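You operate a simulated robot arm through the tools that you are given. There is no shell and no other tool. Be economical: measure what you need, move in short steps, check, and stop when the job is done.

You run a simulated two-armed robot. Do the job below in one go: nothing can be reset, and whatever is moved stays where it is left.

## Task
Close the teal rollers drawer. Then push the teal belts drawer shut. Then take the cap off the water bottle and lay it down on the top of the teal cabinet. Then put two of the steel blocks from the top of the wooden rack on the hopper of the blue feeder. Then take the green gloves and leave it on the top of the wide green belt. Then put the top sheet marked "57" from the top of the guarded feeder on the top of the wide green belt. Then take the eyewash bottle from the top of the service bench and put it on the shelf under the service bench. Then put one of the cream wheels from the top of the service bench on the top of the wide green belt. Then push the wheel drawer shut. Then stack the black cams box marked "29" from the top of the steel bench on top of the black cams box labelled "27". Then open the yellow box lid, take the goggles from the inside of the yellow box and leave it on the shelf of the steel bench and shut the lid again. Then take the green strap coil and leave it on top of the grey belts box on the top of the service bench. Then open the pot lid. Keep to this order. Set down upright: eyewash bottle.

It is judged by the outcome, as a careful person would: the job done as asked, and still so three seconds after it is handed in. It fails if anything else is knocked over, pushed out of place, dropped, spilled or broken. A push-on lid holds only when it is set on centred and level and pressed home; a screw cap is set on level and turned clockwise until tight. Flat cloth is picked up by pressing the open fingertips on it (5 to 10 N) and closing them slowly along it; thin cloth reads only 2 to 8 mm in the jaws.

## Robot
Two 7-joint arms with fingered hands on one trunk, on a base that drives. Base frame: it is fixed to the floor where the robot stands at the start and does not move with it; the origin is under the middle of the robot, x ahead of it, y to its left, z up. Lengths are in mm, angles in degrees, forces in N, time in s.
The left shoulder is at the start at [60, 138, 747], the right one opposite. With the tool pointing down near the work surface each hand reaches from about 420 to 520 mm from the robot's upright axis, wherever it stands, measured 20 degrees to its own side. Places, roughly: black cams box [14000, 5500, 1000]; cream wheel (4x4x2 cm) [4500, 1400, 900]; eyewash bottle [4250, 1500, 1000]; goggles (5x15x5 cm) [13200, 5700, 900]; green gloves [1500, -1000, 750]; green strap coil (6x7x3 cm) [6000, 2500, 0]; grey belts box [5000, 2750, 1000]; hopper of the blue feeder [1200, 2200, 900]; pot lid [5000, 2200, 900]; shelf of the steel bench [13900, 5500, 300]; shelf under the service bench [4700, 2100, 200]; steel block [1000, -750, 1000]; teal belts drawer [900, -100, 200]; teal rollers drawer [900, -100, 600]; top of the wide green belt [3400, -2600, 800]; top sheet [2750, 750, 1250]; water bottle [1250, -250, 1000]; wheel drawer [5200, 2300, 900]; yellow box lid [13300, 5800, 1000]. Payload 4 kg a hand.
The TCP of each hand is the grasp point between the finger pads, 36 mm short of the fingertips. In the tool frame z runs along the fingers and y along their closing line. The gripper opens to 120 mm. The gripper's body begins 42 mm behind the TCP. The gripper is a hand of 5 fingers: y runs from the thumb to the fingers, the wrist lies at [-15, -109, -200] in the tool frame, and closing takes about 1.5 s.
Orientation is that of the tool frame in the base frame, as [roll, pitch, yaw] about the fixed x, y, z axes, in that order (R = Rz(yaw) Ry(pitch) Rx(roll)). With the fingers straight down and the wrist toward the robot, the tool's x, y and z point along [0, 1, 0], [1, 0, 0] and [0, 0, -1] of the base frame.

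## Interface
- The arms move only by the tool servo_tool. It takes "left_deltas", "right_deltas" or both (then of equal length, played together; a hand with none holds still); each is a list of rows, each a list of 6 numbers: the turn, a rotation vector about the tool's x, y, z in units of 120 degrees (1.0 is 120 degrees), then the shift along the tool's x, y, z in units of 400 mm (1.0 is 400 mm). In form: [[rx, ry, rz, dx, dy, dz], ...]. A call has 1 to 8 rows; each row is the pose to reach, as a shift and turn from the pose commanded when the call began, along the tool's axes at that moment. "left_fingers" and "right_fingers" are, for a hand that has rows, the gripper command, from -1 (shut) to 1 (fully open), values between in proportion, set as the call begins (left out, the last holds). A call with a number of a shift or a turn outside -1 to 1 is refused whole. Rows are played at 5 a second. More than 50 mm and 8.6 degrees between two rows, or a gripper value outside its range, and nothing of the call is played. A pose out of reach is approached as far as the arm can. The call stops where the force on the tool passes 40 N (or 10 N more than at its start, if that is more) or the arm is blocked; 0.2 s more then pass. The fingers move at their own pace (about 153 mm/s each) and stop on an object; they squeeze with about 24 N. The grip force told is the motor's: it shows also when the fingers shut on nothing. Time passes only in rows, and 0.2 s behind the last, so rows that repeat a pose let the fingers close. It gives the time, the measured TCP pose, the force on the tool (base axes), the opening and the grip force at its end, in the units of the frame above (readings bear some noise), with the torque about the TCP (base axes, N m) and any sound that the robot's microphone picked up, and new pictures: "pictures" is both (left out), scene, wrist or none (wrist: the cameras of the hands that moved).
- Cameras (640 x 400 px; columns grow to the right, rows downward): "scene" is now at [63.4, 2.6, 1406.8]; the picture's right is [-0.04, -1.00, 0.00], its down [-0.56, 0.02, -0.83] and it looks along [0.83, -0.03, -0.56] (base axes); focal length 214 px, centre (320, 200). "left" rides on the left gripper at [-69, -79, -131] in its tool frame; the picture's right is [-0.78, -0.29, 0.55], its down [0.55, -0.73, 0.40] and it looks along [0.29, 0.61, 0.74] (tool axes); focal length 222 px, centre (320, 200). "right" rides on the right gripper at [69, -79, -131] in its tool frame; the picture's right is [-0.78, 0.29, -0.55], its down [-0.55, -0.73, 0.40] and it looks along [-0.29, 0.61, 0.74] (tool axes); focal length 222 px, centre (320, 200).
- slide_trunk(by): slides the trunk up (or, below 0, down) by that many mm; the arms and the scene camera ride with it, the base frame stays. It gives what a move gives, with no picture.
- roll_base(legs): drives the robot by 1 to 6 legs, each [ahead, left, turn to the left] in mm, mm and degrees, along the robot's own axes; the way and the turn of a leg run together, so that a leg with both is an arc; at most 1500 mm and 180 degrees a leg. The arms and the cameras ride along, it lands a little off, and it stops where it bumps. It gives what a move gives, and a new picture of the scene camera.
- finger_targets(index, middle, ring, little, thumb_bend, thumb_turn, hand): sets how far each is bent, from 0 (flat) to 100 (curled in); at 30 the hand is open as for a grip, at 70 the pads meet at the TCP. One left out holds its place. A second passes; each finger stops where it meets its share of the squeeze, and holds until it gets a number again. A gripper value or a shape takes the hand back. It gives what a move gives, with no picture; readings hold the bend of each and the force on index, middle, ring, little, thumb and palm. thumb_turn goes from beside the hand (0) to across from the fingers (100), as for a grip.
- grasp_type(shape, hand): the hand has 5 fingers and takes this shape, open, in about a second: jaw (thumb against the fingers, like two jaws); tri (thumb and two fingers); tip (a fingertip pinch); poke (one finger out to press); point (the index stretched); flat (the hand flat); cup (the hand cupped); fist (a fist). The gripper value then closes the fingers along that shape, each until it touches; the sizes above hold for jaw. It gives what a move gives, with no picture.
- head_to(pan, tilt): turns the head with the scene camera to pan (to the left, within 86 degrees either way) and tilt (down, from -29 to 69), counted from straight ahead of the robot. It gives what a move gives, and a new picture of the scene camera.
- measure_at(camera, pixels): for up to 12 pixels [column, row] of the newest picture of that camera ("zoom" is the newest enlarged one), the place [x, y, z] in the base frame of the surface seen there, good to about 2 mm, but the place of the scene camera against the robot may be out by one fixed shift of up to 18 mm in any direction. It takes no simulated time.
- close_up(camera, box): a new picture of the part [left, top, right, bottom] of that camera's present view, enlarged. It takes no simulated time.
- finish_job(): hands the job in; it is judged then, once.

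Go step by step. Measure first, check grasps and placings, and put right what went wrong. The budget is 385 turns and 360 pictures, counting those below and the enlarged ones. Unless the task says otherwise, let go and move clear before handing in, and close with one line.

The tools are called after ">>>" by a JSON object that holds its "name" and its "arguments". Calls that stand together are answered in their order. servo_tool: Moves the arms, as the interface text tells. Its arguments: {"type":"object","properties":{"left_deltas":{"type":"array"},"left_fingers":{"type":"number"},"right_deltas":{"type":"array"},"right_fingers":{"type":"number"},"pictures":{"type":"string","enum":["both","scene","wrist","none"]}},"required":[]} The other tools are called the same way: slide_trunk (by) slides the trunk up or down; grasp_type (shape, hand) gives the hand a shape; finger_targets (index, middle, ring, little, thumb_bend, thumb_turn, hand) moves the fingers one by one; roll_base (legs) drives the base; head_to (pan, tilt) turns the head that bears the scene camera; measure_at (camera, pixels) gives the place of the surface under pixels of a picture; close_up (camera, box) takes an enlarged picture of a part of a camera's view; finish_job () hands the job in.

At the start:

```text
time_s: 0.0
left_eef_pos: [472.7, 126.2, 1311.5]
left_ee_rot: [-179.9, 0.0, 90.0]
left_force: [0.3, 0.2, 0.2]
left_ft_torque: [0.02, 0.02, 0.04]
left_opening: 119.8
left_gripper_force: 0.0
left_shape: jaw
left_bend: [30.0, 30.0, 30.0, 30.0, 30.0, 97.0]
left_finger forces: [0.0, 0.0, 0.1, 0.0, 0.0, 0.1]
right_eef_pos: [494.3, -257.4, 1261.5]
right_ee_rot: [180.0, -0.1, 90.0]
right_force: [0.4, 0.6, -0.3]
right_ft_torque: [0.01, -0.02, 0.03]
right_opening: 119.5
right_gripper_force: 0.0
right_shape: jaw
right_bend: [30.0, 30.0, 30.0, 30.0, 30.0, 97.0]
right_finger forces: [0.0, 0.0, 0.1, 0.1, 0.0, 0.0]
trunk travel left (down, up): [-325.0, 265.0]
robot x, y, heading: [0.8, 2.9, 0.0]
head pan, tilt: [-2.3, 33.8]
```

scene: 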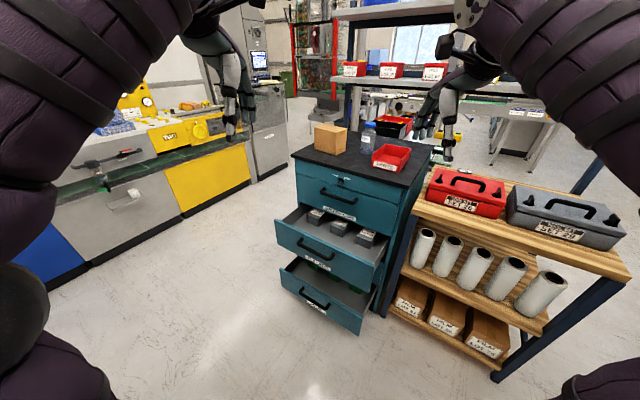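
right: 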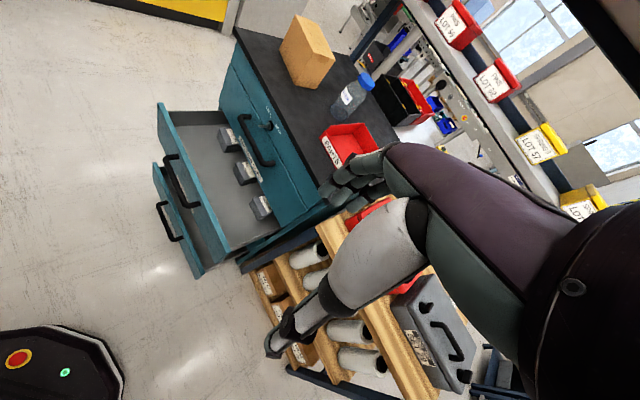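
left: 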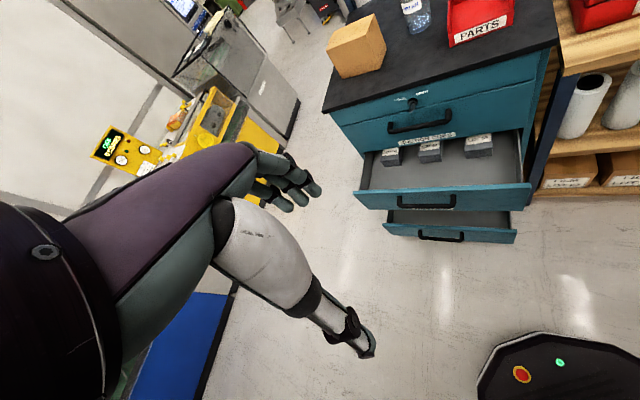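

The scene shows the teal cabinet with two open drawers (around px 330,245 and 320,300). I will zoom in on the labels and measure drawer fronts.

>>> {"name": "close_up", "arguments": {"camera": "scene", "box": [260, 110, 460, 340]}}

>>> {"name": "measure_at", "arguments": {"camera": "scene", "pixels": [[276, 222], [320, 250], [378, 268], [318, 243], [281, 270], [316, 300], [358, 322], [360, 333], [293, 155], [405, 187], [368, 140], [388, 155]]}}

```text
1.74 times, centred on (360, 225) of scene
```

zoom: 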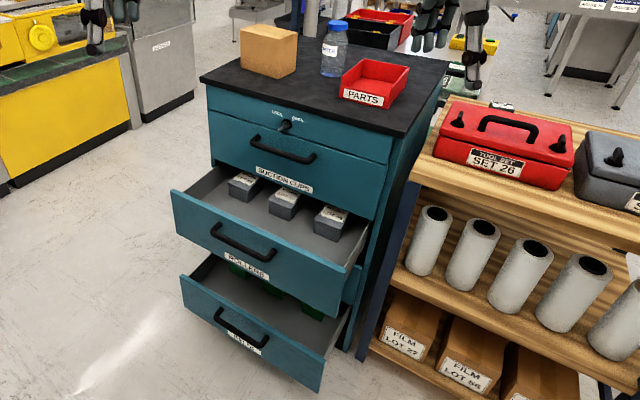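

```text
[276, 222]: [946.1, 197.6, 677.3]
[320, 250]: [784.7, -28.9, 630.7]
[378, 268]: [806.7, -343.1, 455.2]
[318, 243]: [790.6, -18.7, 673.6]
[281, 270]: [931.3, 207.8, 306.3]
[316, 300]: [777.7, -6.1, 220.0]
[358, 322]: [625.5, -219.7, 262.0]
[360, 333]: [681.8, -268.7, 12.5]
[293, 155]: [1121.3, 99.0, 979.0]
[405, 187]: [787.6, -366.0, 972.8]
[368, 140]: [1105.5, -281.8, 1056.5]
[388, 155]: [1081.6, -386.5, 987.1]
```

The rollers drawer is the upper open one (handle near [785,-29,631]) and the belts drawer the lower; the cabinet faces about heading -36°. I'll look around left and right to learn the free floor first.

>>> {"name": "head_to", "arguments": {"pan": 60, "tilt": 30}}

>>> {"name": "measure_at", "arguments": {"camera": "scene", "pixels": [[320, 200], [200, 300], [300, 320], [400, 300], [450, 250], [560, 250], [520, 170]]}}

>>> {"name": "head_to", "arguments": {"pan": -60, "tilt": 30}}

```text
time_s: 1.3
left_eef_pos: [471.8, 125.5, 1311.4]
left_ee_rot: [-180.0, -0.1, 89.9]
left_force: [-0.7, 0.4, 0.1]
left_ft_torque: [-0.01, 0.0, -0.01]
left_opening: 119.7
left_gripper_force: 0.0
left_shape: jaw
left_bend: [30.0, 30.0, 30.0, 30.0, 30.0, 97.0]
left_finger forces: [0.0, 0.1, 0.1, 0.1, 0.0, 0.0]
right_eef_pos: [493.1, -257.7, 1261.6]
right_ee_rot: [179.9, -0.1, 90.0]
right_force: [0.0, -0.3, 0.7]
right_ft_torque: [0.0, 0.02, -0.05]
right_opening: 119.7
right_gripper_force: 0.0
right_shape: jaw
right_bend: [30.0, 30.0, 30.0, 30.0, 30.0, 97.0]
right_finger forces: [0.0, 0.0, 0.1, 0.0, 0.1, 0.0]
trunk travel left (down, up): [-325.0, 265.0]
robot x, y, heading: [0.6, -0.6, -0.1]
head pan, tilt: [60.0, 30.0]
```

scene: 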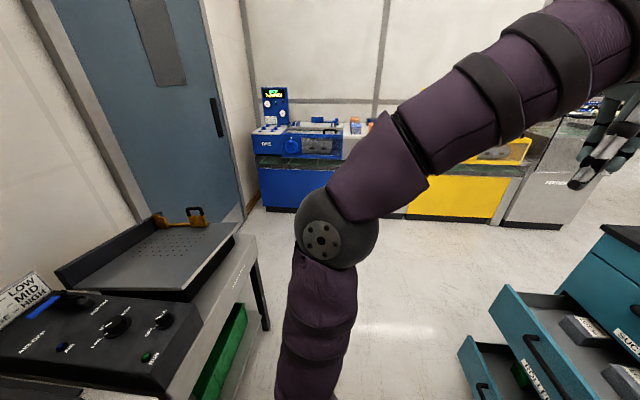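

```text
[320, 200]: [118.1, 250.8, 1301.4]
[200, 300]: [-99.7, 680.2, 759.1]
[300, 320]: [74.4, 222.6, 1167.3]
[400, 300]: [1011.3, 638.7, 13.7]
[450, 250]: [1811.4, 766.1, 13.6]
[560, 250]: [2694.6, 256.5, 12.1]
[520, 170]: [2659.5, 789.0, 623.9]
```

```text
time_s: 3.3
left_eef_pos: [472.5, 125.2, 1310.1]
left_ee_rot: [180.0, 0.1, 90.0]
left_force: [0.0, -0.1, -1.0]
left_ft_torque: [-0.03, -0.03, -0.01]
left_opening: 120.0
left_gripper_force: 0.1
left_shape: jaw
left_bend: [30.0, 30.0, 30.0, 30.0, 30.0, 97.0]
left_finger forces: [0.1, 0.0, 0.0, 0.0, 0.1, 0.0]
right_eef_pos: [493.6, -258.8, 1260.3]
right_ee_rot: [180.0, -0.1, 90.1]
right_force: [0.5, 0.5, -0.5]
right_ft_torque: [0.01, -0.03, 0.0]
right_opening: 119.8
right_gripper_force: 0.0
right_shape: jaw
right_bend: [30.0, 30.0, 30.0, 30.0, 30.0, 97.0]
right_finger forces: [0.1, 0.0, 0.0, 0.0, 0.0, 0.0]
trunk travel left (down, up): [-325.0, 265.0]
robot x, y, heading: [1.8, 0.3, 0.0]
head pan, tilt: [-60.0, 30.0]
```

scene: 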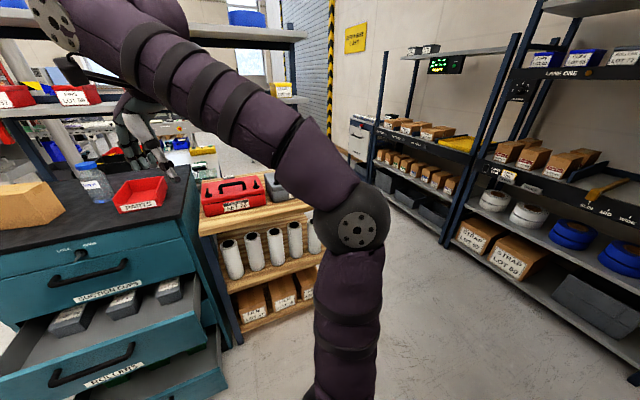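

Left of me is a table with a controller near [-100,680,760]; I need its nearest edges before shifting left. Looking left again, lower.

>>> {"name": "head_to", "arguments": {"pan": 75, "tilt": 45}}

>>> {"name": "measure_at", "arguments": {"camera": "scene", "pixels": [[100, 380], [250, 380], [320, 380], [350, 250], [300, 150], [400, 300], [200, 200], [380, 150]]}}

```text
time_s: 5.5
left_eef_pos: [472.6, 125.2, 1310.2]
left_ee_rot: [-179.9, 0.0, 90.0]
left_force: [0.5, -0.5, -1.3]
left_ft_torque: [0.03, 0.0, 0.0]
left_opening: 119.7
left_gripper_force: 0.1
left_shape: jaw
left_bend: [30.0, 30.0, 30.0, 30.0, 30.0, 97.0]
left_finger forces: [0.0, 0.1, 0.1, 0.0, 0.0, 0.0]
right_eef_pos: [494.6, -258.1, 1260.7]
right_ee_rot: [-180.0, -0.1, 90.0]
right_force: [0.0, 0.1, 0.5]
right_ft_torque: [-0.02, -0.01, -0.01]
right_opening: 119.9
right_gripper_force: 0.0
right_shape: jaw
right_bend: [30.0, 30.0, 30.0, 30.0, 30.0, 97.0]
right_finger forces: [0.0, 0.1, 0.0, 0.0, 0.0, 0.0]
trunk travel left (down, up): [-325.0, 265.0]
robot x, y, heading: [1.0, 0.0, 0.1]
head pan, tilt: [75.0, 45.0]
```

scene: 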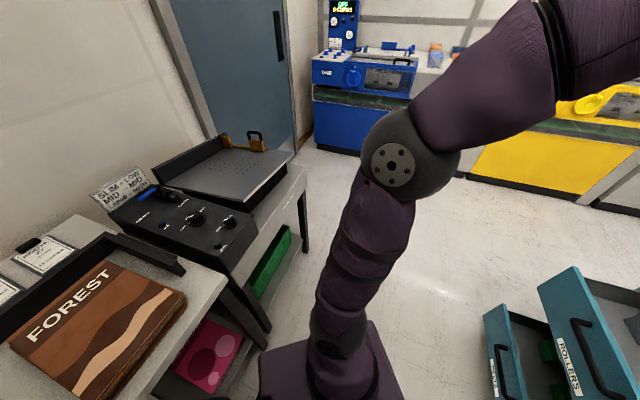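

```text
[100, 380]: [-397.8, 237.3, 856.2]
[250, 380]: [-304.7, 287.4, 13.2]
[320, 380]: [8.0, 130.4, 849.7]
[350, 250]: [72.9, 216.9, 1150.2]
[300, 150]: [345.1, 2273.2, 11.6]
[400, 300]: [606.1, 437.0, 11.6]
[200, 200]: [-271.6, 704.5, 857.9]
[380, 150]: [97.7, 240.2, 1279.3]
```

The table runs along my left-rear; measuring its near edge.

>>> {"name": "measure_at", "arguments": {"camera": "scene", "pixels": [[215, 305], [180, 340], [268, 245], [302, 178], [298, 235], [265, 325], [184, 270], [250, 225]]}}

```text
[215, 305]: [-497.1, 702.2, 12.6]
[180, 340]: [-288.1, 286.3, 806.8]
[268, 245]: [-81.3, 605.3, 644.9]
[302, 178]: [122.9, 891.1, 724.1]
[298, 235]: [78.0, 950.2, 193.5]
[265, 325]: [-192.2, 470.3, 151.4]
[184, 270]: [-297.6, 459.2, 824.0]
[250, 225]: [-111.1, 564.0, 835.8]
```

The aisle between table and cabinet is about 1270 mm wide; I'll stand about 600 mm square in front of the drawers at about (290,343), heading -35.6°.

>>> {"name": "roll_base", "arguments": {"legs": [[290, 343, 0], [0, 0, -35.6]]}}

>>> {"name": "head_to", "arguments": {"pan": 0, "tilt": 50}}

>>> {"name": "measure_at", "arguments": {"camera": "scene", "pixels": [[100, 200], [320, 200], [250, 250], [320, 250], [400, 250], [250, 300], [320, 300], [400, 300], [200, 150], [450, 150]]}}

```text
time_s: 9.9
left_eef_pos: [749.9, 166.8, 1311.7]
left_ee_rot: [-180.0, -0.1, 54.4]
left_force: [-0.8, -0.5, 0.8]
left_ft_torque: [-0.02, 0.03, 0.03]
left_opening: 119.8
left_gripper_force: 0.0
left_shape: jaw
left_bend: [30.0, 30.0, 30.0, 30.0, 30.0, 97.0]
left_finger forces: [0.1, 0.0, 0.0, 0.0, 0.0, 0.0]
right_eef_pos: [542.4, -157.4, 1261.0]
right_ee_rot: [179.9, -0.2, 54.4]
right_force: [0.1, 1.7, 0.3]
right_ft_torque: [-0.02, 0.0, -0.03]
right_opening: 119.6
right_gripper_force: 0.2
right_shape: jaw
right_bend: [30.0, 30.0, 30.0, 30.0, 30.0, 97.0]
right_finger forces: [0.0, 0.0, 0.1, 0.0, 0.1, 0.0]
trunk travel left (down, up): [-325.0, 265.0]
robot x, y, heading: [290.8, 338.2, -35.3]
head pan, tilt: [75.0, 45.0]
```

scene: 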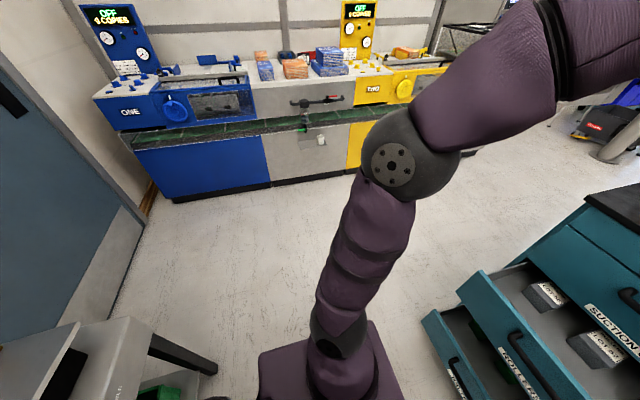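

```text
time_s: 11.4
left_eef_pos: [749.1, 166.4, 1311.3]
left_ee_rot: [179.9, 0.1, 54.4]
left_force: [0.7, 0.1, -0.1]
left_ft_torque: [0.01, 0.01, 0.01]
left_opening: 119.7
left_gripper_force: 0.0
left_shape: jaw
left_bend: [30.0, 30.0, 30.0, 30.0, 30.0, 97.0]
left_finger forces: [0.1, 0.0, 0.1, 0.0, 0.0, 0.0]
right_eef_pos: [542.8, -158.1, 1261.6]
right_ee_rot: [-179.9, -0.1, 54.4]
right_force: [0.1, 0.5, -0.4]
right_ft_torque: [0.0, 0.0, 0.01]
right_opening: 120.0
right_gripper_force: 0.0
right_shape: jaw
right_bend: [30.0, 30.0, 30.0, 30.0, 30.0, 97.0]
right_finger forces: [0.0, 0.1, 0.0, 0.0, 0.1, 0.1]
trunk travel left (down, up): [-325.0, 265.0]
robot x, y, heading: [292.9, 340.8, -35.6]
head pan, tilt: [0.0, 50.0]
```

scene: 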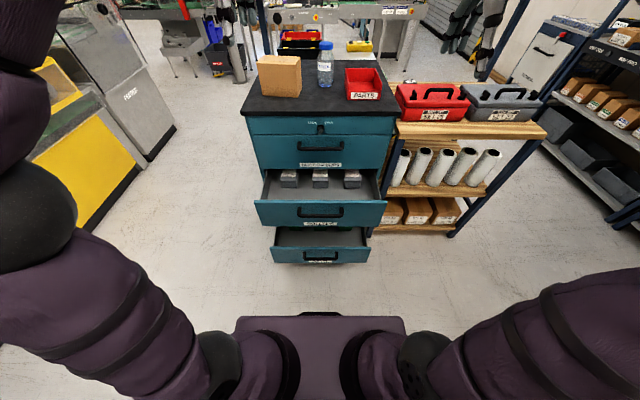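

```text
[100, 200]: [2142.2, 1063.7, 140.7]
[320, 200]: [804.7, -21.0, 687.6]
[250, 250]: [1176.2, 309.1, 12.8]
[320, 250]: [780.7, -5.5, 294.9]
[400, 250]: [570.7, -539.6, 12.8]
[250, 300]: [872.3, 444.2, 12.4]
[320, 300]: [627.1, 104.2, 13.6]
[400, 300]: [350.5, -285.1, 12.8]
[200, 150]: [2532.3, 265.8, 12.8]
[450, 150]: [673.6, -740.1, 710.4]
```

I'm square in front of the drawers (rollers front spans px 257–387). I'll make a right fist, then bring it to horizontal pointing forward while lowering it.

>>> {"name": "grasp_type", "arguments": {"shape": "fist", "hand": "right"}}

>>> {"name": "servo_tool", "arguments": {"right_deltas": [[-0.07, 0, 0, 0.03, -0.01, 0.1], [-0.14, 0, 0, 0.06, -0.02, 0.2], [-0.21, 0, 0, 0.09, -0.03, 0.3], [-0.28, 0, 0, 0.12, -0.04, 0.4], [-0.35, 0, 0, 0.15, -0.05, 0.5], [-0.42, 0, 0, 0.18, -0.06, 0.6], [-0.49, 0, 0, 0.21, -0.07, 0.7], [-0.56, 0, 0, 0.24, -0.07, 0.8]], "pictures": "both"}}

```text
time_s: 12.3
left_eef_pos: [748.5, 166.8, 1311.0]
left_ee_rot: [-180.0, 0.0, 54.4]
left_force: [0.2, 0.6, -0.1]
left_ft_torque: [0.01, -0.02, 0.04]
left_opening: 119.5
left_gripper_force: 0.0
left_shape: jaw
left_bend: [30.0, 30.0, 30.0, 30.0, 30.0, 97.0]
left_finger forces: [0.0, 0.1, 0.0, 0.0, 0.0, 0.0]
right_eef_pos: [543.4, -158.6, 1261.2]
right_ee_rot: [179.9, 0.1, 54.4]
right_force: [-0.2, -0.6, 0.7]
right_ft_torque: [-0.04, -0.02, 0.02]
right_opening: 0.1
right_gripper_force: 0.0
right_shape: fist
right_bend: [100.0, 100.0, 100.0, 100.0, 96.0, 85.0]
right_finger forces: [0.0, 0.0, 0.0, 0.0, 0.0, 0.0]
trunk travel left (down, up): [-325.0, 265.0]
robot x, y, heading: [291.3, 341.8, -35.4]
head pan, tilt: [0.0, 50.0]
```

```text
time_s: 14.3
left_eef_pos: [749.0, 167.3, 1311.2]
left_ee_rot: [-179.8, 0.0, 54.2]
left_force: [-0.5, 0.6, -0.3]
left_ft_torque: [-0.04, -0.02, -0.01]
left_opening: 120.3
left_gripper_force: 0.0
left_shape: jaw
left_bend: [30.0, 30.0, 30.0, 30.0, 30.0, 97.0]
left_finger forces: [0.0, 0.1, 0.1, 0.0, 0.1, 0.1]
right_eef_pos: [556.2, -153.2, 1024.7]
right_ee_rot: [119.6, -3.7, 46.8]
right_force: [-0.1, 0.4, 0.0]
right_ft_torque: [-0.02, 0.01, -0.02]
right_opening: 0.0
right_gripper_force: 0.0
right_shape: fist
right_bend: [100.0, 100.0, 100.0, 100.0, 96.0, 85.0]
right_finger forces: [0.0, 0.1, 0.1, 0.0, 0.1, 0.1]
right hand out of reach, approached as far as the arm can: row 7, 8
trunk travel left (down, up): [-325.0, 265.0]
robot x, y, heading: [293.9, 338.8, -35.8]
head pan, tilt: [0.0, 50.0]
stopped in row 8 (right hand): the arm was blocked; the commanded pose is now the measured one
```

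scene: 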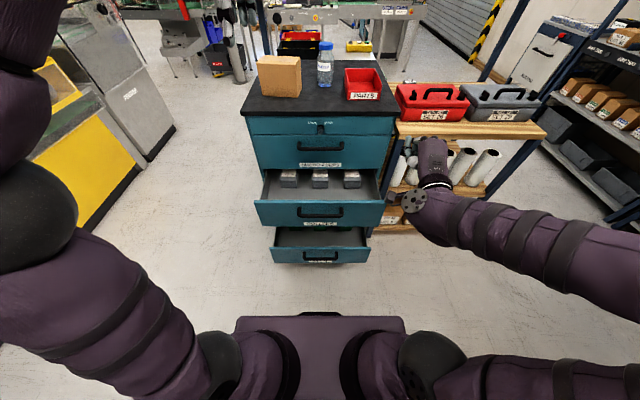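
right: 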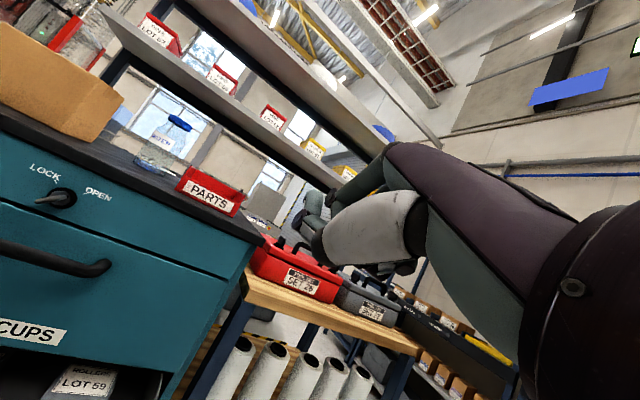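

The fist stopped at z≈1025 (reach limit relative to the shoulder, no contact). I'll lower the trunk so the shoulder comes closer to drawer height.

>>> {"name": "slide_trunk", "arguments": {"by": -320}}

>>> {"name": "servo_tool", "arguments": {"right_deltas": [[-0.05, 0, 0, 0.03, 0, 0], [-0.1, 0, 0, 0.06, 0, 0], [-0.15, 0, 0, 0.1, 0, 0], [-0.2, 0, 0, 0.14, 0, 0], [-0.2, 0, 0, 0.18, 0, 0]], "pictures": "scene"}}

```text
time_s: 17.4
left_eef_pos: [748.0, 165.2, 990.7]
left_ee_rot: [-179.9, -0.1, 54.2]
left_force: [0.6, 0.2, -0.1]
left_ft_torque: [0.0, -0.03, -0.02]
left_opening: 120.3
left_gripper_force: 0.1
left_shape: jaw
left_bend: [30.0, 30.0, 30.0, 30.0, 30.0, 97.0]
left_finger forces: [0.1, 0.0, 0.0, 0.1, 0.0, 0.1]
right_eef_pos: [556.2, -154.9, 704.1]
right_ee_rot: [119.6, -3.8, 46.8]
right_force: [0.0, -0.1, 0.9]
right_ft_torque: [0.03, 0.02, 0.01]
right_opening: 0.1
right_gripper_force: 0.0
right_shape: fist
right_bend: [100.0, 100.0, 100.0, 100.0, 96.0, 85.0]
right_finger forces: [0.0, 0.0, 0.0, 0.1, 0.0, 0.0]
trunk travel left (down, up): [-5.0, 585.0]
robot x, y, heading: [290.4, 338.7, -35.9]
head pan, tilt: [0.0, 50.0]
```

```text
time_s: 18.6
left_eef_pos: [749.3, 165.5, 990.1]
left_ee_rot: [-179.9, -0.1, 54.3]
left_force: [0.1, -0.4, 0.5]
left_ft_torque: [-0.01, 0.02, 0.0]
left_opening: 119.8
left_gripper_force: 0.0
left_shape: jaw
left_bend: [30.0, 30.0, 30.0, 30.0, 30.0, 97.0]
left_finger forces: [0.0, 0.0, 0.1, 0.0, 0.1, 0.0]
right_eef_pos: [591.4, -148.1, 709.8]
right_ee_rot: [108.4, -3.5, 46.3]
right_force: [0.7, 0.2, 0.8]
right_ft_torque: [0.03, 0.0, 0.0]
right_opening: 0.1
right_gripper_force: 0.1
right_shape: fist
right_bend: [100.0, 100.0, 100.0, 100.0, 96.0, 85.0]
right_finger forces: [0.0, 0.0, 0.0, 0.0, 0.0, 0.0]
right hand out of reach, approached as far as the arm can: row 1, 2, 3, 4, 5
trunk travel left (down, up): [-5.0, 585.0]
robot x, y, heading: [294.1, 341.4, -35.8]
head pan, tilt: [0.0, 50.0]
```

scene: 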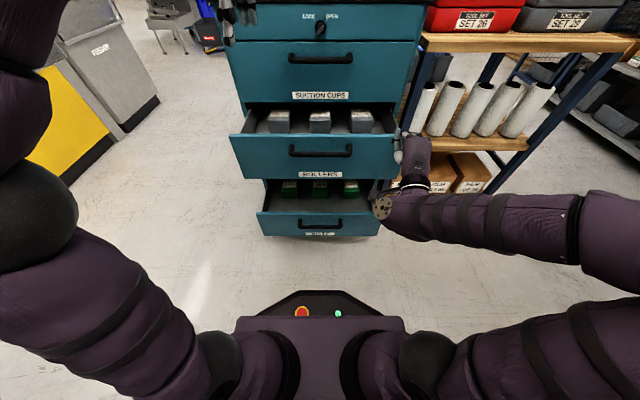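

The fist is at about z 710, tilted 18° down, with free space ahead. I'll lower it to about z 560 in front of the rollers face.

>>> {"name": "servo_tool", "arguments": {"right_deltas": [[0, 0, 0, 0.019, -0.085, 0.047], [0, 0, 0, 0.037, -0.17, 0.094], [0, 0, 0, 0.056, -0.254, 0.141], [0, 0, 0, 0.075, -0.338, 0.188]], "pictures": "scene"}}

```text
time_s: 19.6
left_eef_pos: [748.5, 165.5, 990.3]
left_ee_rot: [-179.9, -0.2, 54.3]
left_force: [-0.1, -0.3, -0.9]
left_ft_torque: [-0.02, 0.0, 0.01]
left_opening: 120.0
left_gripper_force: 0.1
left_shape: jaw
left_bend: [30.0, 30.0, 30.0, 30.0, 30.0, 97.0]
left_finger forces: [0.0, 0.0, 0.0, 0.0, 0.0, 0.0]
right_eef_pos: [636.9, -139.0, 560.7]
right_ee_rot: [108.4, -3.5, 46.1]
right_force: [0.5, 0.3, 0.6]
right_ft_torque: [0.01, 0.0, -0.02]
right_opening: 0.0
right_gripper_force: 0.1
right_shape: fist
right_bend: [100.0, 100.0, 100.0, 100.0, 96.0, 85.0]
right_finger forces: [0.0, 0.0, 0.0, 0.0, 0.1, 0.0]
right hand out of reach, approached as far as the arm can: row 1
trunk travel left (down, up): [-5.0, 585.0]
robot x, y, heading: [291.8, 340.4, -35.8]
head pan, tilt: [0.0, 50.0]
```

scene: 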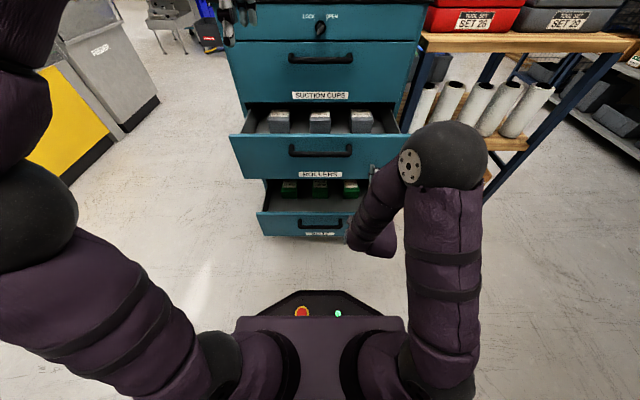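

The arm reconfigured elbow-up and the fist sits in front of the rollers face at z 561. Pushing forward along the cabinet normal.

>>> {"name": "servo_tool", "arguments": {"right_deltas": [[0, 0, 0, 0.0106, 0.0228, 0.0706], [0, 0, 0, 0.0176, 0.038, 0.1178], [0, 0, 0, 0.0247, 0.0532, 0.1649], [0, 0, 0, 0.0317, 0.0684, 0.212], [0, 0, 0, 0.0388, 0.0836, 0.259], [0, 0, 0, 0.0458, 0.0988, 0.306], [0, 0, 0, 0.0529, 0.114, 0.353], [0, 0, 0, 0.06, 0.129, 0.4]], "pictures": "scene"}}

```text
time_s: 21.4
left_eef_pos: [747.9, 165.2, 989.3]
left_ee_rot: [-179.9, -0.1, 54.3]
left_force: [0.3, -0.6, 0.0]
left_ft_torque: [-0.01, -0.02, 0.03]
left_opening: 119.8
left_gripper_force: 0.1
left_shape: jaw
left_bend: [30.0, 30.0, 30.0, 30.0, 30.0, 97.0]
left_finger forces: [0.0, 0.0, 0.1, 0.0, 0.1, 0.1]
right_eef_pos: [776.9, -240.5, 560.2]
right_ee_rot: [108.5, -3.5, 46.3]
right_force: [0.1, 0.5, 0.3]
right_ft_torque: [-0.02, 0.0, 0.0]
right_opening: 0.0
right_gripper_force: 0.1
right_shape: fist
right_bend: [100.0, 100.0, 100.0, 100.0, 96.0, 85.0]
right_finger forces: [0.0, 0.1, 0.0, 0.0, 0.0, 0.0]
trunk travel left (down, up): [-5.0, 585.0]
robot x, y, heading: [290.1, 341.3, -36.0]
head pan, tilt: [0.0, 50.0]
```

scene: 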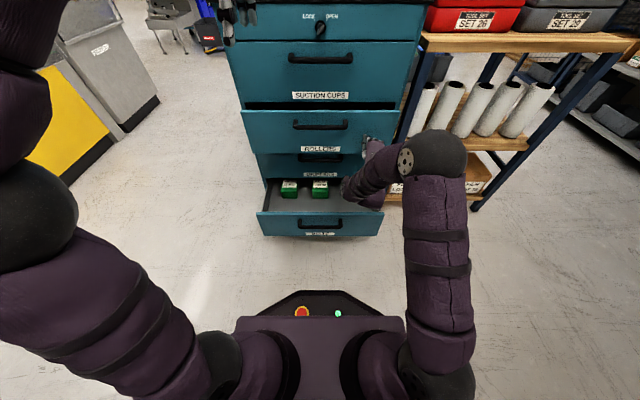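

The drawer moved most of the way in with almost no force. Continuing the push until it stops.

>>> {"name": "servo_tool", "arguments": {"right_deltas": [[0, 0, 0, 0.007, 0.0152, 0.0471], [0, 0, 0, 0.0141, 0.0304, 0.0942], [0, 0, 0, 0.0194, 0.0418, 0.1295], [0, 0, 0, 0.0247, 0.0532, 0.1649], [0, 0, 0, 0.03, 0.0646, 0.2002], [0, 0, 0, 0.035, 0.076, 0.2355]], "pictures": "scene"}}

```text
time_s: 22.6
left_eef_pos: [746.5, 166.4, 990.9]
left_ee_rot: [-179.9, -0.2, 54.3]
left_force: [1.2, 0.3, -0.4]
left_ft_torque: [-0.02, 0.02, -0.02]
left_opening: 119.9
left_gripper_force: 0.0
left_shape: jaw
left_bend: [30.0, 30.0, 30.0, 30.0, 30.0, 97.0]
left_finger forces: [0.1, 0.1, 0.1, 0.0, 0.0, 0.0]
right_eef_pos: [834.6, -280.9, 552.7]
right_ee_rot: [109.1, -3.4, 46.1]
right_force: [-23.7, 18.4, -2.5]
right_ft_torque: [-0.68, -0.81, 0.57]
right_opening: 0.0
right_gripper_force: 0.1
right_shape: fist
right_bend: [100.0, 100.0, 100.0, 100.0, 98.0, 85.0]
right_finger forces: [0.0, 0.0, 0.1, 0.1, 33.5, 0.0]
trunk travel left (down, up): [-5.0, 585.0]
robot x, y, heading: [289.9, 340.6, -35.6]
head pan, tilt: [0.0, 50.0]
stopped in row 5 (right hand): the force on the tool passed its limit at 60 N (the readings are from after the stop); the commanded pose is now the measured one
```

scene: 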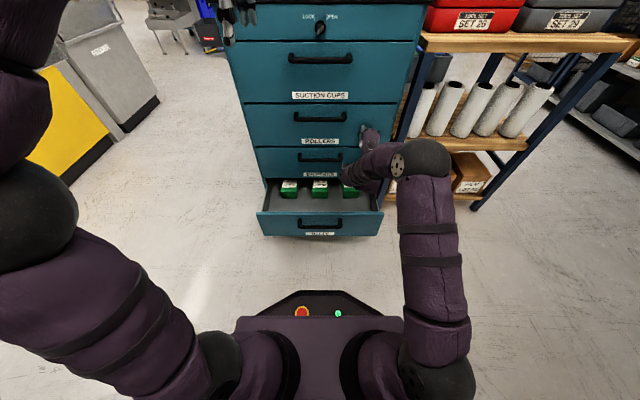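

The rollers drawer is flush with the suction cups front now. Backing off 290 mm before going down to the belts drawer.

>>> {"name": "servo_tool", "arguments": {"right_deltas": [[0, 0, 0, -0.0141, -0.0304, -0.0942], [0, 0, 0, -0.0282, -0.0608, -0.1884], [0, 0, 0, -0.0423, -0.0912, -0.2826], [0, 0, 0, -0.0564, -0.1216, -0.3768], [0, 0, 0, -0.0705, -0.152, -0.471], [0, 0, 0, -0.0846, -0.1824, -0.565], [0, 0, 0, -0.0987, -0.2128, -0.659]], "pictures": "scene"}}

```text
time_s: 24.2
left_eef_pos: [749.2, 167.0, 990.2]
left_ee_rot: [-179.9, 0.0, 54.4]
left_force: [0.3, 1.3, 0.3]
left_ft_torque: [-0.04, 0.04, 0.03]
left_opening: 119.8
left_gripper_force: 0.0
left_shape: jaw
left_bend: [30.0, 30.0, 30.0, 30.0, 30.0, 97.0]
left_finger forces: [0.0, 0.1, 0.1, 0.0, 0.1, 0.0]
right_eef_pos: [611.2, -120.1, 547.4]
right_ee_rot: [110.3, -3.4, 46.4]
right_force: [0.1, -0.2, -0.1]
right_ft_torque: [-0.01, -0.02, 0.06]
right_opening: 0.1
right_gripper_force: 0.0
right_shape: fist
right_bend: [100.0, 100.0, 100.0, 100.0, 97.0, 85.0]
right_finger forces: [0.0, 0.0, 0.0, 0.0, 0.1, 0.0]
right hand out of reach, approached as far as the arm can: row 7
trunk travel left (down, up): [-5.0, 585.0]
robot x, y, heading: [289.7, 335.9, -36.0]
head pan, tilt: [0.0, 50.0]
```

scene: 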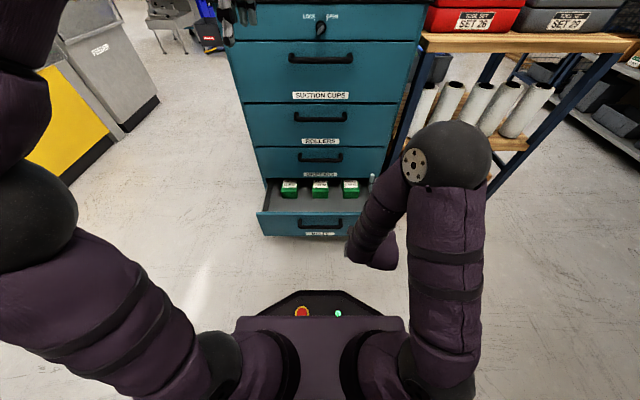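

Clear of the face. Lowering the fist straight down by 310 mm toward z≈235.

>>> {"name": "servo_tool", "arguments": {"right_deltas": [[0, 0, 0, -0.006, -0.091, 0.033], [0, 0, 0, -0.012, -0.182, 0.067], [0, 0, 0, -0.018, -0.272, 0.1], [0, 0, 0, -0.024, -0.363, 0.134], [0, 0, 0, -0.03, -0.454, 0.167], [0, 0, 0, -0.036, -0.545, 0.2], [0, 0, 0, -0.041, -0.635, 0.234], [0, 0, 0, -0.047, -0.726, 0.267]], "pictures": "scene"}}

```text
time_s: 26.0
left_eef_pos: [747.1, 166.5, 990.5]
left_ee_rot: [-180.0, -0.1, 54.2]
left_force: [0.1, 0.2, 0.2]
left_ft_torque: [-0.01, 0.02, 0.01]
left_opening: 120.0
left_gripper_force: 0.1
left_shape: jaw
left_bend: [30.0, 30.0, 30.0, 30.0, 30.0, 97.0]
left_finger forces: [0.1, 0.1, 0.0, 0.1, 0.1, 0.0]
right_eef_pos: [613.9, -126.1, 249.4]
right_ee_rot: [108.7, -3.5, 46.2]
right_force: [-0.1, 0.2, 0.3]
right_ft_torque: [-0.02, 0.0, -0.03]
right_opening: 0.2
right_gripper_force: 0.0
right_shape: fist
right_bend: [100.0, 100.0, 100.0, 100.0, 97.0, 85.0]
right_finger forces: [0.0, 0.1, 0.0, 0.0, 0.0, 0.0]
trunk travel left (down, up): [-5.0, 585.0]
robot x, y, heading: [291.8, 340.5, -35.6]
head pan, tilt: [0.0, 50.0]
```

scene: 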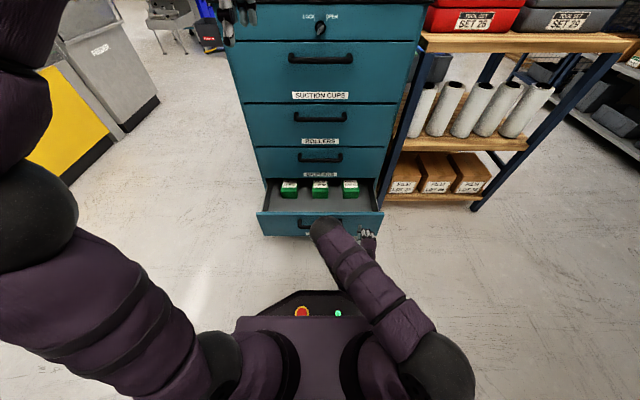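

Fist at z 249 before the belts drawer face. Pushing forward.

>>> {"name": "servo_tool", "arguments": {"right_deltas": [[0, 0, 0, 0.0141, 0.0304, 0.0942], [0, 0, 0, 0.0212, 0.0456, 0.1413], [0, 0, 0, 0.0282, 0.0608, 0.1884], [0, 0, 0, 0.0353, 0.076, 0.2355], [0, 0, 0, 0.0423, 0.0912, 0.2826], [0, 0, 0, 0.0494, 0.1064, 0.3297], [0, 0, 0, 0.0564, 0.1216, 0.3768], [0, 0, 0, 0.0635, 0.1368, 0.4239]], "pictures": "none"}}

>>> {"name": "servo_tool", "arguments": {"right_deltas": [[0, 0, 0, 0.007, 0.0152, 0.0471], [0, 0, 0, 0.0141, 0.0304, 0.0942], [0, 0, 0, 0.0212, 0.0456, 0.1413], [0, 0, 0, 0.0265, 0.057, 0.1766], [0, 0, 0, 0.0318, 0.0684, 0.212], [0, 0, 0, 0.0371, 0.0798, 0.2473], [0, 0, 0, 0.0424, 0.0912, 0.2826]], "pictures": "scene"}}

```text
time_s: 27.8
left_eef_pos: [748.5, 166.6, 989.6]
left_ee_rot: [-179.7, 0.0, 54.3]
left_force: [0.2, -0.5, 0.2]
left_ft_torque: [-0.01, 0.01, 0.0]
left_opening: 120.1
left_gripper_force: 0.1
left_shape: jaw
left_bend: [30.0, 30.0, 30.0, 30.0, 30.0, 97.0]
left_finger forces: [0.0, 0.0, 0.1, 0.1, 0.0, 0.0]
right_eef_pos: [758.3, -228.3, 245.1]
right_ee_rot: [109.1, -3.4, 46.2]
right_force: [0.0, 0.8, -0.4]
right_ft_torque: [-0.02, 0.03, -0.01]
right_opening: 0.2
right_gripper_force: 0.1
right_shape: fist
right_bend: [100.0, 100.0, 100.0, 100.0, 97.0, 85.0]
right_finger forces: [0.0, 0.0, 0.0, 0.1, 0.0, 0.0]
trunk travel left (down, up): [-5.0, 585.0]
robot x, y, heading: [292.8, 337.6, -35.7]
head pan, tilt: [0.0, 50.0]
```

```text
time_s: 29.1
left_eef_pos: [747.2, 165.4, 988.7]
left_ee_rot: [-179.8, -0.2, 54.3]
left_force: [0.6, 0.3, 0.7]
left_ft_torque: [-0.02, 0.03, -0.01]
left_opening: 120.0
left_gripper_force: 0.1
left_shape: jaw
left_bend: [30.0, 30.0, 30.0, 30.0, 30.0, 97.0]
left_finger forces: [0.0, 0.0, 0.0, 0.0, 0.1, 0.0]
right_eef_pos: [833.6, -282.1, 234.3]
right_ee_rot: [110.1, -3.5, 46.1]
right_force: [-21.2, 17.2, 1.4]
right_ft_torque: [-0.62, -0.81, 0.51]
right_opening: 0.0
right_gripper_force: 0.0
right_shape: fist
right_bend: [100.0, 100.0, 100.0, 100.0, 99.0, 84.0]
right_finger forces: [0.0, 0.1, 0.1, 0.0, 29.7, 0.0]
trunk travel left (down, up): [-5.0, 585.0]
robot x, y, heading: [289.7, 338.3, -35.6]
head pan, tilt: [0.0, 50.0]
stopped in row 6 (right hand): the force on the tool passed its limit at 60 N (the readings are from after the stop); the commanded pose is now the measured one
```

scene: 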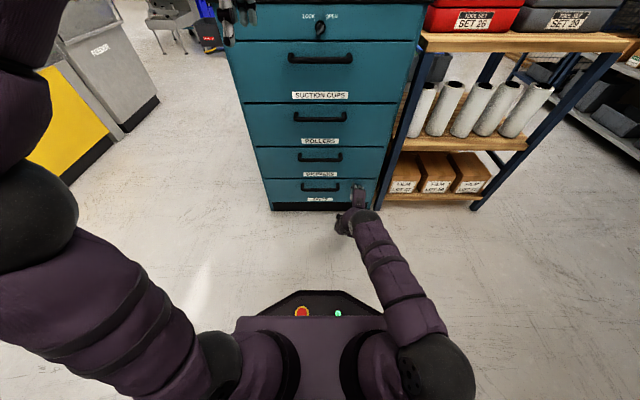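

Both drawers are flush. Backing the fist off, then raising the trunk.

>>> {"name": "servo_tool", "arguments": {"right_deltas": [[0, 0, 0, -0.0141, -0.0304, -0.0942], [0, 0, 0, -0.0282, -0.0608, -0.1884], [0, 0, 0, -0.0423, -0.0912, -0.2826], [0, 0, 0, -0.0564, -0.1216, -0.3768], [0, 0, 0, -0.0705, -0.152, -0.471], [0, 0, 0, -0.0846, -0.1824, -0.565], [0, 0, 0, -0.09, -0.2, -0.62]], "pictures": "none"}}

>>> {"name": "servo_tool", "arguments": {"right_deltas": [[0, 0, 0, 0.006, 0.111, -0.041], [0, 0, 0, 0.012, 0.222, -0.082], [0, 0, 0, 0.018, 0.333, -0.122], [0, 0, 0, 0.024, 0.444, -0.163], [0, 0, 0, 0.03, 0.555, -0.204], [0, 0, 0, 0.036, 0.666, -0.245], [0, 0, 0, 0.042, 0.777, -0.286]], "pictures": "none"}}

>>> {"name": "slide_trunk", "arguments": {"by": 320}}

>>> {"name": "close_up", "arguments": {"camera": "scene", "box": [240, 30, 440, 155]}}

```text
time_s: 30.8
left_eef_pos: [748.2, 165.0, 990.8]
left_ee_rot: [-179.8, -0.1, 54.2]
left_force: [-0.7, -0.9, -0.3]
left_ft_torque: [0.01, -0.05, 0.03]
left_opening: 119.8
left_gripper_force: 0.1
left_shape: jaw
left_bend: [30.0, 30.0, 30.0, 30.0, 30.0, 97.0]
left_finger forces: [0.0, 0.0, 0.0, 0.0, 0.0, 0.0]
right_eef_pos: [622.8, -129.4, 242.7]
right_ee_rot: [109.9, -3.5, 46.2]
right_force: [-0.4, 0.8, -0.2]
right_ft_torque: [0.01, -0.04, 0.01]
right_opening: 0.0
right_gripper_force: 0.1
right_shape: fist
right_bend: [100.0, 100.0, 100.0, 100.0, 97.0, 85.0]
right_finger forces: [0.0, 0.0, 0.0, 0.1, 0.0, 0.1]
trunk travel left (down, up): [-5.0, 585.0]
robot x, y, heading: [291.4, 338.0, -35.8]
head pan, tilt: [0.0, 50.0]
```

```text
time_s: 32.4
left_eef_pos: [747.7, 165.5, 990.8]
left_ee_rot: [-179.9, 0.0, 54.3]
left_force: [0.5, 0.1, 0.2]
left_ft_torque: [0.01, 0.03, -0.05]
left_opening: 120.1
left_gripper_force: 0.1
left_shape: jaw
left_bend: [30.0, 30.0, 30.0, 30.0, 30.0, 97.0]
left_finger forces: [0.1, 0.0, 0.0, 0.0, 0.1, 0.0]
right_eef_pos: [619.8, -130.0, 573.5]
right_ee_rot: [110.0, -3.3, 46.0]
right_force: [-1.1, 0.1, 0.0]
right_ft_torque: [-0.02, -0.01, -0.04]
right_opening: 0.0
right_gripper_force: 0.0
right_shape: fist
right_bend: [100.0, 100.0, 100.0, 100.0, 97.0, 85.0]
right_finger forces: [0.0, 0.0, 0.0, 0.0, 0.0, 0.0]
trunk travel left (down, up): [-5.0, 585.0]
robot x, y, heading: [291.9, 338.3, -35.7]
head pan, tilt: [0.0, 50.0]
```

```text
time_s: 35.5
left_eef_pos: [749.0, 166.0, 1310.3]
left_ee_rot: [-179.7, 0.0, 54.3]
left_force: [-0.1, -0.2, -0.3]
left_ft_torque: [0.0, 0.01, 0.0]
left_opening: 119.7
left_gripper_force: 0.0
left_shape: jaw
left_bend: [30.0, 30.0, 30.0, 30.0, 30.0, 97.0]
left_finger forces: [0.0, 0.0, 0.0, 0.0, 0.1, 0.0]
right_eef_pos: [620.0, -128.5, 894.1]
right_ee_rot: [109.9, -3.4, 46.0]
right_force: [-0.7, 0.3, -0.2]
right_ft_torque: [0.02, -0.02, 0.02]
right_opening: 0.0
right_gripper_force: 0.0
right_shape: fist
right_bend: [100.0, 100.0, 100.0, 100.0, 97.0, 85.0]
right_finger forces: [0.0, 0.0, 0.1, 0.1, 0.1, 0.1]
trunk travel left (down, up): [-325.0, 265.0]
robot x, y, heading: [289.7, 344.2, -35.7]
head pan, tilt: [0.0, 50.0]
```

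```text
3.20 times, centred on (340, 92) of scene
```

zoom: 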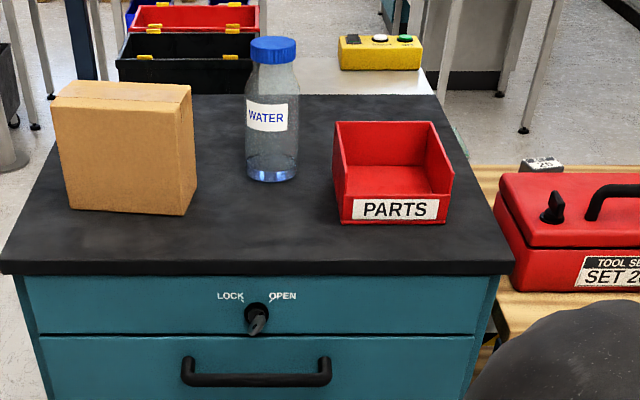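

The bottle has a blue screw cap (zoom px 273,50). Measuring bottle, neighbours and free table area.

>>> {"name": "measure_at", "arguments": {"camera": "zoom", "pixels": [[273, 42], [273, 56], [252, 52], [294, 52], [272, 140], [272, 179], [248, 140], [297, 140], [190, 195], [340, 140], [345, 215], [265, 230]]}}

```text
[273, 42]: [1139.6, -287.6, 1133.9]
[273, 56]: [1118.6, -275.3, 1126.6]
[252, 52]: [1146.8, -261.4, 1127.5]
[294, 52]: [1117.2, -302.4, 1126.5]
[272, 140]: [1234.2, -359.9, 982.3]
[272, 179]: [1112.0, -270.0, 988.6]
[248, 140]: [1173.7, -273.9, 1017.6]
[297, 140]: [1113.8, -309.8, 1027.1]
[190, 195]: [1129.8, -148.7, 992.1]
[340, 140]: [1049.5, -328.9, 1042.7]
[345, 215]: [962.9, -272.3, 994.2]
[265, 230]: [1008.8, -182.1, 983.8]
```

Cap centre ≈[1133,-283,1120], ~1048 mm ahead of me; I must come closer, with base clear of the cabinet. First lift the right hand back to tool-down.

>>> {"name": "servo_tool", "arguments": {"right_deltas": [[0.07, 0, 0, 0.007, 0.106, -0.039], [0.14, 0, 0, 0.014, 0.212, -0.078], [0.21, 0, 0, 0.021, 0.318, -0.116], [0.28, 0, 0, 0.028, 0.424, -0.155], [0.35, 0, 0, 0.035, 0.53, -0.194], [0.42, 0, 0, 0.042, 0.636, -0.233], [0.49, 0, 0, 0.049, 0.742, -0.272], [0.56, 0, 0, 0.056, 0.848, -0.31]], "pictures": "none"}}

>>> {"name": "grasp_type", "arguments": {"shape": "jaw", "hand": "right"}}

>>> {"name": "head_to", "arguments": {"pan": 0, "tilt": 65}}

>>> {"name": "measure_at", "arguments": {"camera": "scene", "pixels": [[320, 200], [320, 220], [320, 240], [320, 255], [320, 270], [320, 290], [270, 270], [370, 270]]}}

```text
time_s: 37.3
left_eef_pos: [748.4, 165.5, 1310.2]
left_ee_rot: [-179.9, 0.0, 54.2]
left_force: [-0.5, -1.3, 0.7]
left_ft_torque: [-0.01, 0.01, 0.0]
left_opening: 119.9
left_gripper_force: 0.1
left_shape: jaw
left_bend: [30.0, 30.0, 30.0, 30.0, 30.0, 97.0]
left_finger forces: [0.0, 0.0, 0.0, 0.0, 0.0, 0.0]
right_eef_pos: [621.3, -129.5, 1254.7]
right_ee_rot: [177.3, -3.3, 46.1]
right_force: [-0.2, -0.4, -0.3]
right_ft_torque: [0.03, -0.03, 0.01]
right_opening: 0.0
right_gripper_force: 0.1
right_shape: fist
right_bend: [100.0, 100.0, 100.0, 100.0, 97.0, 85.0]
right_finger forces: [0.1, 0.0, 0.0, 0.1, 0.0, 0.1]
trunk travel left (down, up): [-325.0, 265.0]
robot x, y, heading: [290.3, 339.9, -35.5]
head pan, tilt: [0.0, 50.0]
```

```text
time_s: 38.2
left_eef_pos: [748.1, 165.1, 1310.1]
left_ee_rot: [-179.8, -0.1, 54.2]
left_force: [0.8, -0.1, 0.3]
left_ft_torque: [0.0, -0.01, 0.0]
left_opening: 120.2
left_gripper_force: 0.1
left_shape: jaw
left_bend: [30.0, 30.0, 30.0, 30.0, 30.0, 97.0]
left_finger forces: [0.1, 0.0, 0.0, 0.1, 0.1, 0.0]
right_eef_pos: [619.6, -128.4, 1255.2]
right_ee_rot: [177.0, -3.3, 46.1]
right_force: [0.4, 0.3, -0.1]
right_ft_torque: [-0.01, -0.02, 0.02]
right_opening: 120.0
right_gripper_force: 0.0
right_shape: jaw
right_bend: [30.0, 30.0, 30.0, 30.0, 30.0, 97.0]
right_finger forces: [0.0, 0.0, 0.1, 0.0, 0.0, 0.0]
trunk travel left (down, up): [-325.0, 265.0]
robot x, y, heading: [289.3, 340.3, -35.9]
head pan, tilt: [0.0, 50.0]
```

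```text
time_s: 39.0
left_eef_pos: [746.7, 165.0, 1310.6]
left_ee_rot: [-179.8, -0.2, 54.3]
left_force: [-0.3, 0.3, 0.6]
left_ft_torque: [0.0, 0.01, 0.0]
left_opening: 119.8
left_gripper_force: 0.2
left_shape: jaw
left_bend: [30.0, 30.0, 30.0, 30.0, 30.0, 97.0]
left_finger forces: [0.1, 0.1, 0.1, 0.0, 0.0, 0.1]
right_eef_pos: [618.7, -128.3, 1255.6]
right_ee_rot: [177.0, -3.4, 46.1]
right_force: [-1.5, -0.1, -0.4]
right_ft_torque: [0.01, -0.01, -0.04]
right_opening: 119.7
right_gripper_force: 0.0
right_shape: jaw
right_bend: [30.0, 30.0, 30.0, 30.0, 30.0, 97.0]
right_finger forces: [0.1, 0.1, 0.1, 0.1, 0.0, 0.1]
trunk travel left (down, up): [-325.0, 265.0]
robot x, y, heading: [286.8, 341.0, -35.7]
head pan, tilt: [0.0, 65.0]
```

scene: 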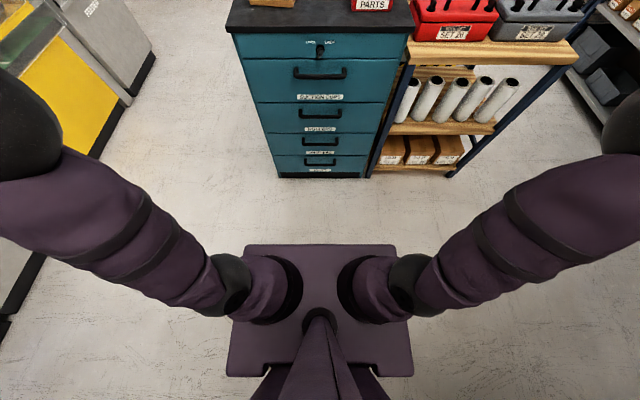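

```text
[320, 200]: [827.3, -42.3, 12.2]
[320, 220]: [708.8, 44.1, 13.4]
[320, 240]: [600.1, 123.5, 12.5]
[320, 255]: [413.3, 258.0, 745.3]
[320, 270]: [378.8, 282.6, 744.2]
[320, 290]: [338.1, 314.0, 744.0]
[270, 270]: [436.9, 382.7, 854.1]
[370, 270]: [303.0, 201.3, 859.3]
```

Measuring the base's front extent from the left wrist camera's picture (px 545,335 etc.).

>>> {"name": "measure_at", "arguments": {"camera": "left", "pixels": [[560, 362], [521, 375], [545, 338], [500, 360], [590, 338], [485, 385]]}}

```text
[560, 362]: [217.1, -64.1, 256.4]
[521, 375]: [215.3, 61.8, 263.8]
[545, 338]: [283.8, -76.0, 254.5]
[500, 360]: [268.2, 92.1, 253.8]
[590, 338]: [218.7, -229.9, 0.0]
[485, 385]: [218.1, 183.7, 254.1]
```

The base front reaches ~300 mm ahead, so I can go ~485 mm forward and stay clear of the cabinet, putting the cap ~560 mm ahead. Driving.

>>> {"name": "roll_base", "arguments": {"legs": [[485, 0, 0]]}}

>>> {"name": "head_to", "arguments": {"pan": 0, "tilt": 45}}

>>> {"name": "close_up", "arguments": {"camera": "scene", "box": [200, 80, 440, 230]}}

```text
time_s: 41.8
left_eef_pos: [1123.8, -103.5, 1309.6]
left_ee_rot: [-179.8, -0.2, 54.3]
left_force: [1.2, -0.2, 0.5]
left_ft_torque: [0.01, -0.01, -0.03]
left_opening: 119.9
left_gripper_force: 0.1
left_shape: jaw
left_bend: [30.0, 30.0, 30.0, 30.0, 30.0, 97.0]
left_finger forces: [0.0, 0.0, 0.0, 0.1, 0.1, 0.0]
right_eef_pos: [997.2, -398.3, 1255.0]
right_ee_rot: [177.1, -3.4, 46.2]
right_force: [-0.5, 0.0, 0.2]
right_ft_torque: [0.05, 0.0, 0.03]
right_opening: 119.8
right_gripper_force: 0.0
right_shape: jaw
right_bend: [30.0, 30.0, 30.0, 30.0, 30.0, 97.0]
right_finger forces: [0.0, 0.1, 0.1, 0.1, 0.0, 0.0]
trunk travel left (down, up): [-325.0, 265.0]
robot x, y, heading: [665.2, 70.4, -35.7]
head pan, tilt: [0.0, 65.0]
```

scene: 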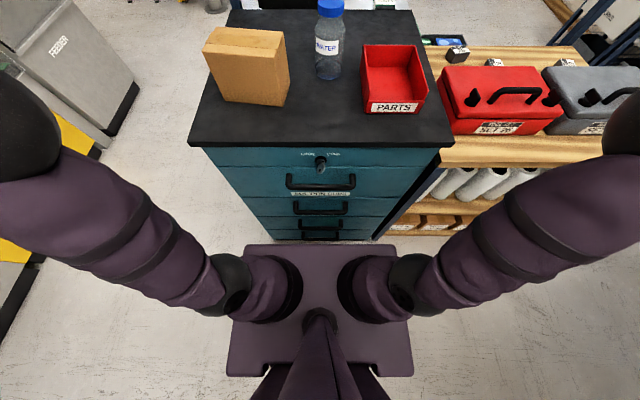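

```text
time_s: 42.7
left_eef_pos: [1123.1, -101.8, 1312.8]
left_ee_rot: [-179.9, -0.1, 54.4]
left_force: [-0.4, 0.2, -0.5]
left_ft_torque: [-0.04, -0.02, 0.0]
left_opening: 120.0
left_gripper_force: 0.0
left_shape: jaw
left_bend: [30.0, 30.0, 30.0, 30.0, 30.0, 97.0]
left_finger forces: [0.1, 0.1, 0.1, 0.0, 0.1, 0.0]
right_eef_pos: [995.4, -398.1, 1256.6]
right_ee_rot: [177.0, -3.4, 46.2]
right_force: [-0.3, -0.2, 0.4]
right_ft_torque: [0.0, 0.01, -0.02]
right_opening: 119.7
right_gripper_force: 0.1
right_shape: jaw
right_bend: [30.0, 30.0, 30.0, 30.0, 30.0, 97.0]
right_finger forces: [0.0, 0.0, 0.0, 0.0, 0.1, 0.0]
trunk travel left (down, up): [-325.0, 265.0]
robot x, y, heading: [665.0, 71.8, -35.8]
head pan, tilt: [0.0, 45.0]
```

scene: 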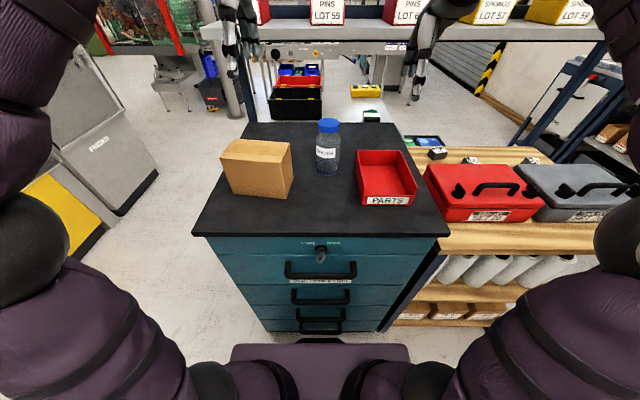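

```text
2.67 times, centred on (320, 155) of scene
```

zoom: 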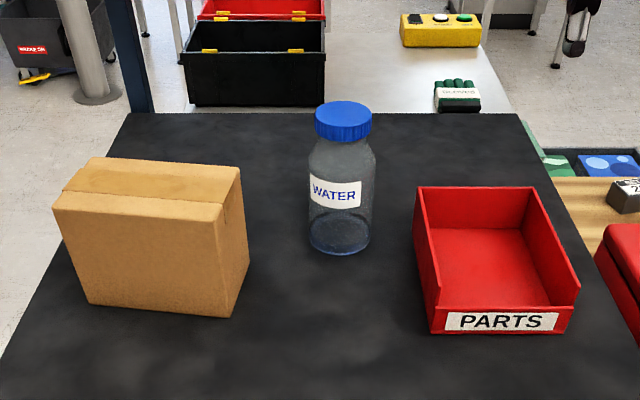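

Measuring the cap and bottle more precisely from close range.

>>> {"name": "measure_at", "arguments": {"camera": "zoom", "pixels": [[343, 108], [322, 115], [366, 115], [343, 122], [343, 132], [343, 140], [340, 248], [315, 200], [368, 200], [232, 310], [432, 320], [460, 100]]}}

```text
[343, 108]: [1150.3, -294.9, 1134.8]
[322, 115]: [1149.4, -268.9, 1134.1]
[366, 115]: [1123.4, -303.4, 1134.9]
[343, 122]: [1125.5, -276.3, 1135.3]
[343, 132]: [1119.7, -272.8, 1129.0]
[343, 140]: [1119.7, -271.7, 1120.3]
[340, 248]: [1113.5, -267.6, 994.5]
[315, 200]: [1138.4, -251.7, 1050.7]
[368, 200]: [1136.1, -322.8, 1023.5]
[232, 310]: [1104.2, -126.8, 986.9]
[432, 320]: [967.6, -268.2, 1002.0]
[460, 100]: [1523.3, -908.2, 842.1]
```

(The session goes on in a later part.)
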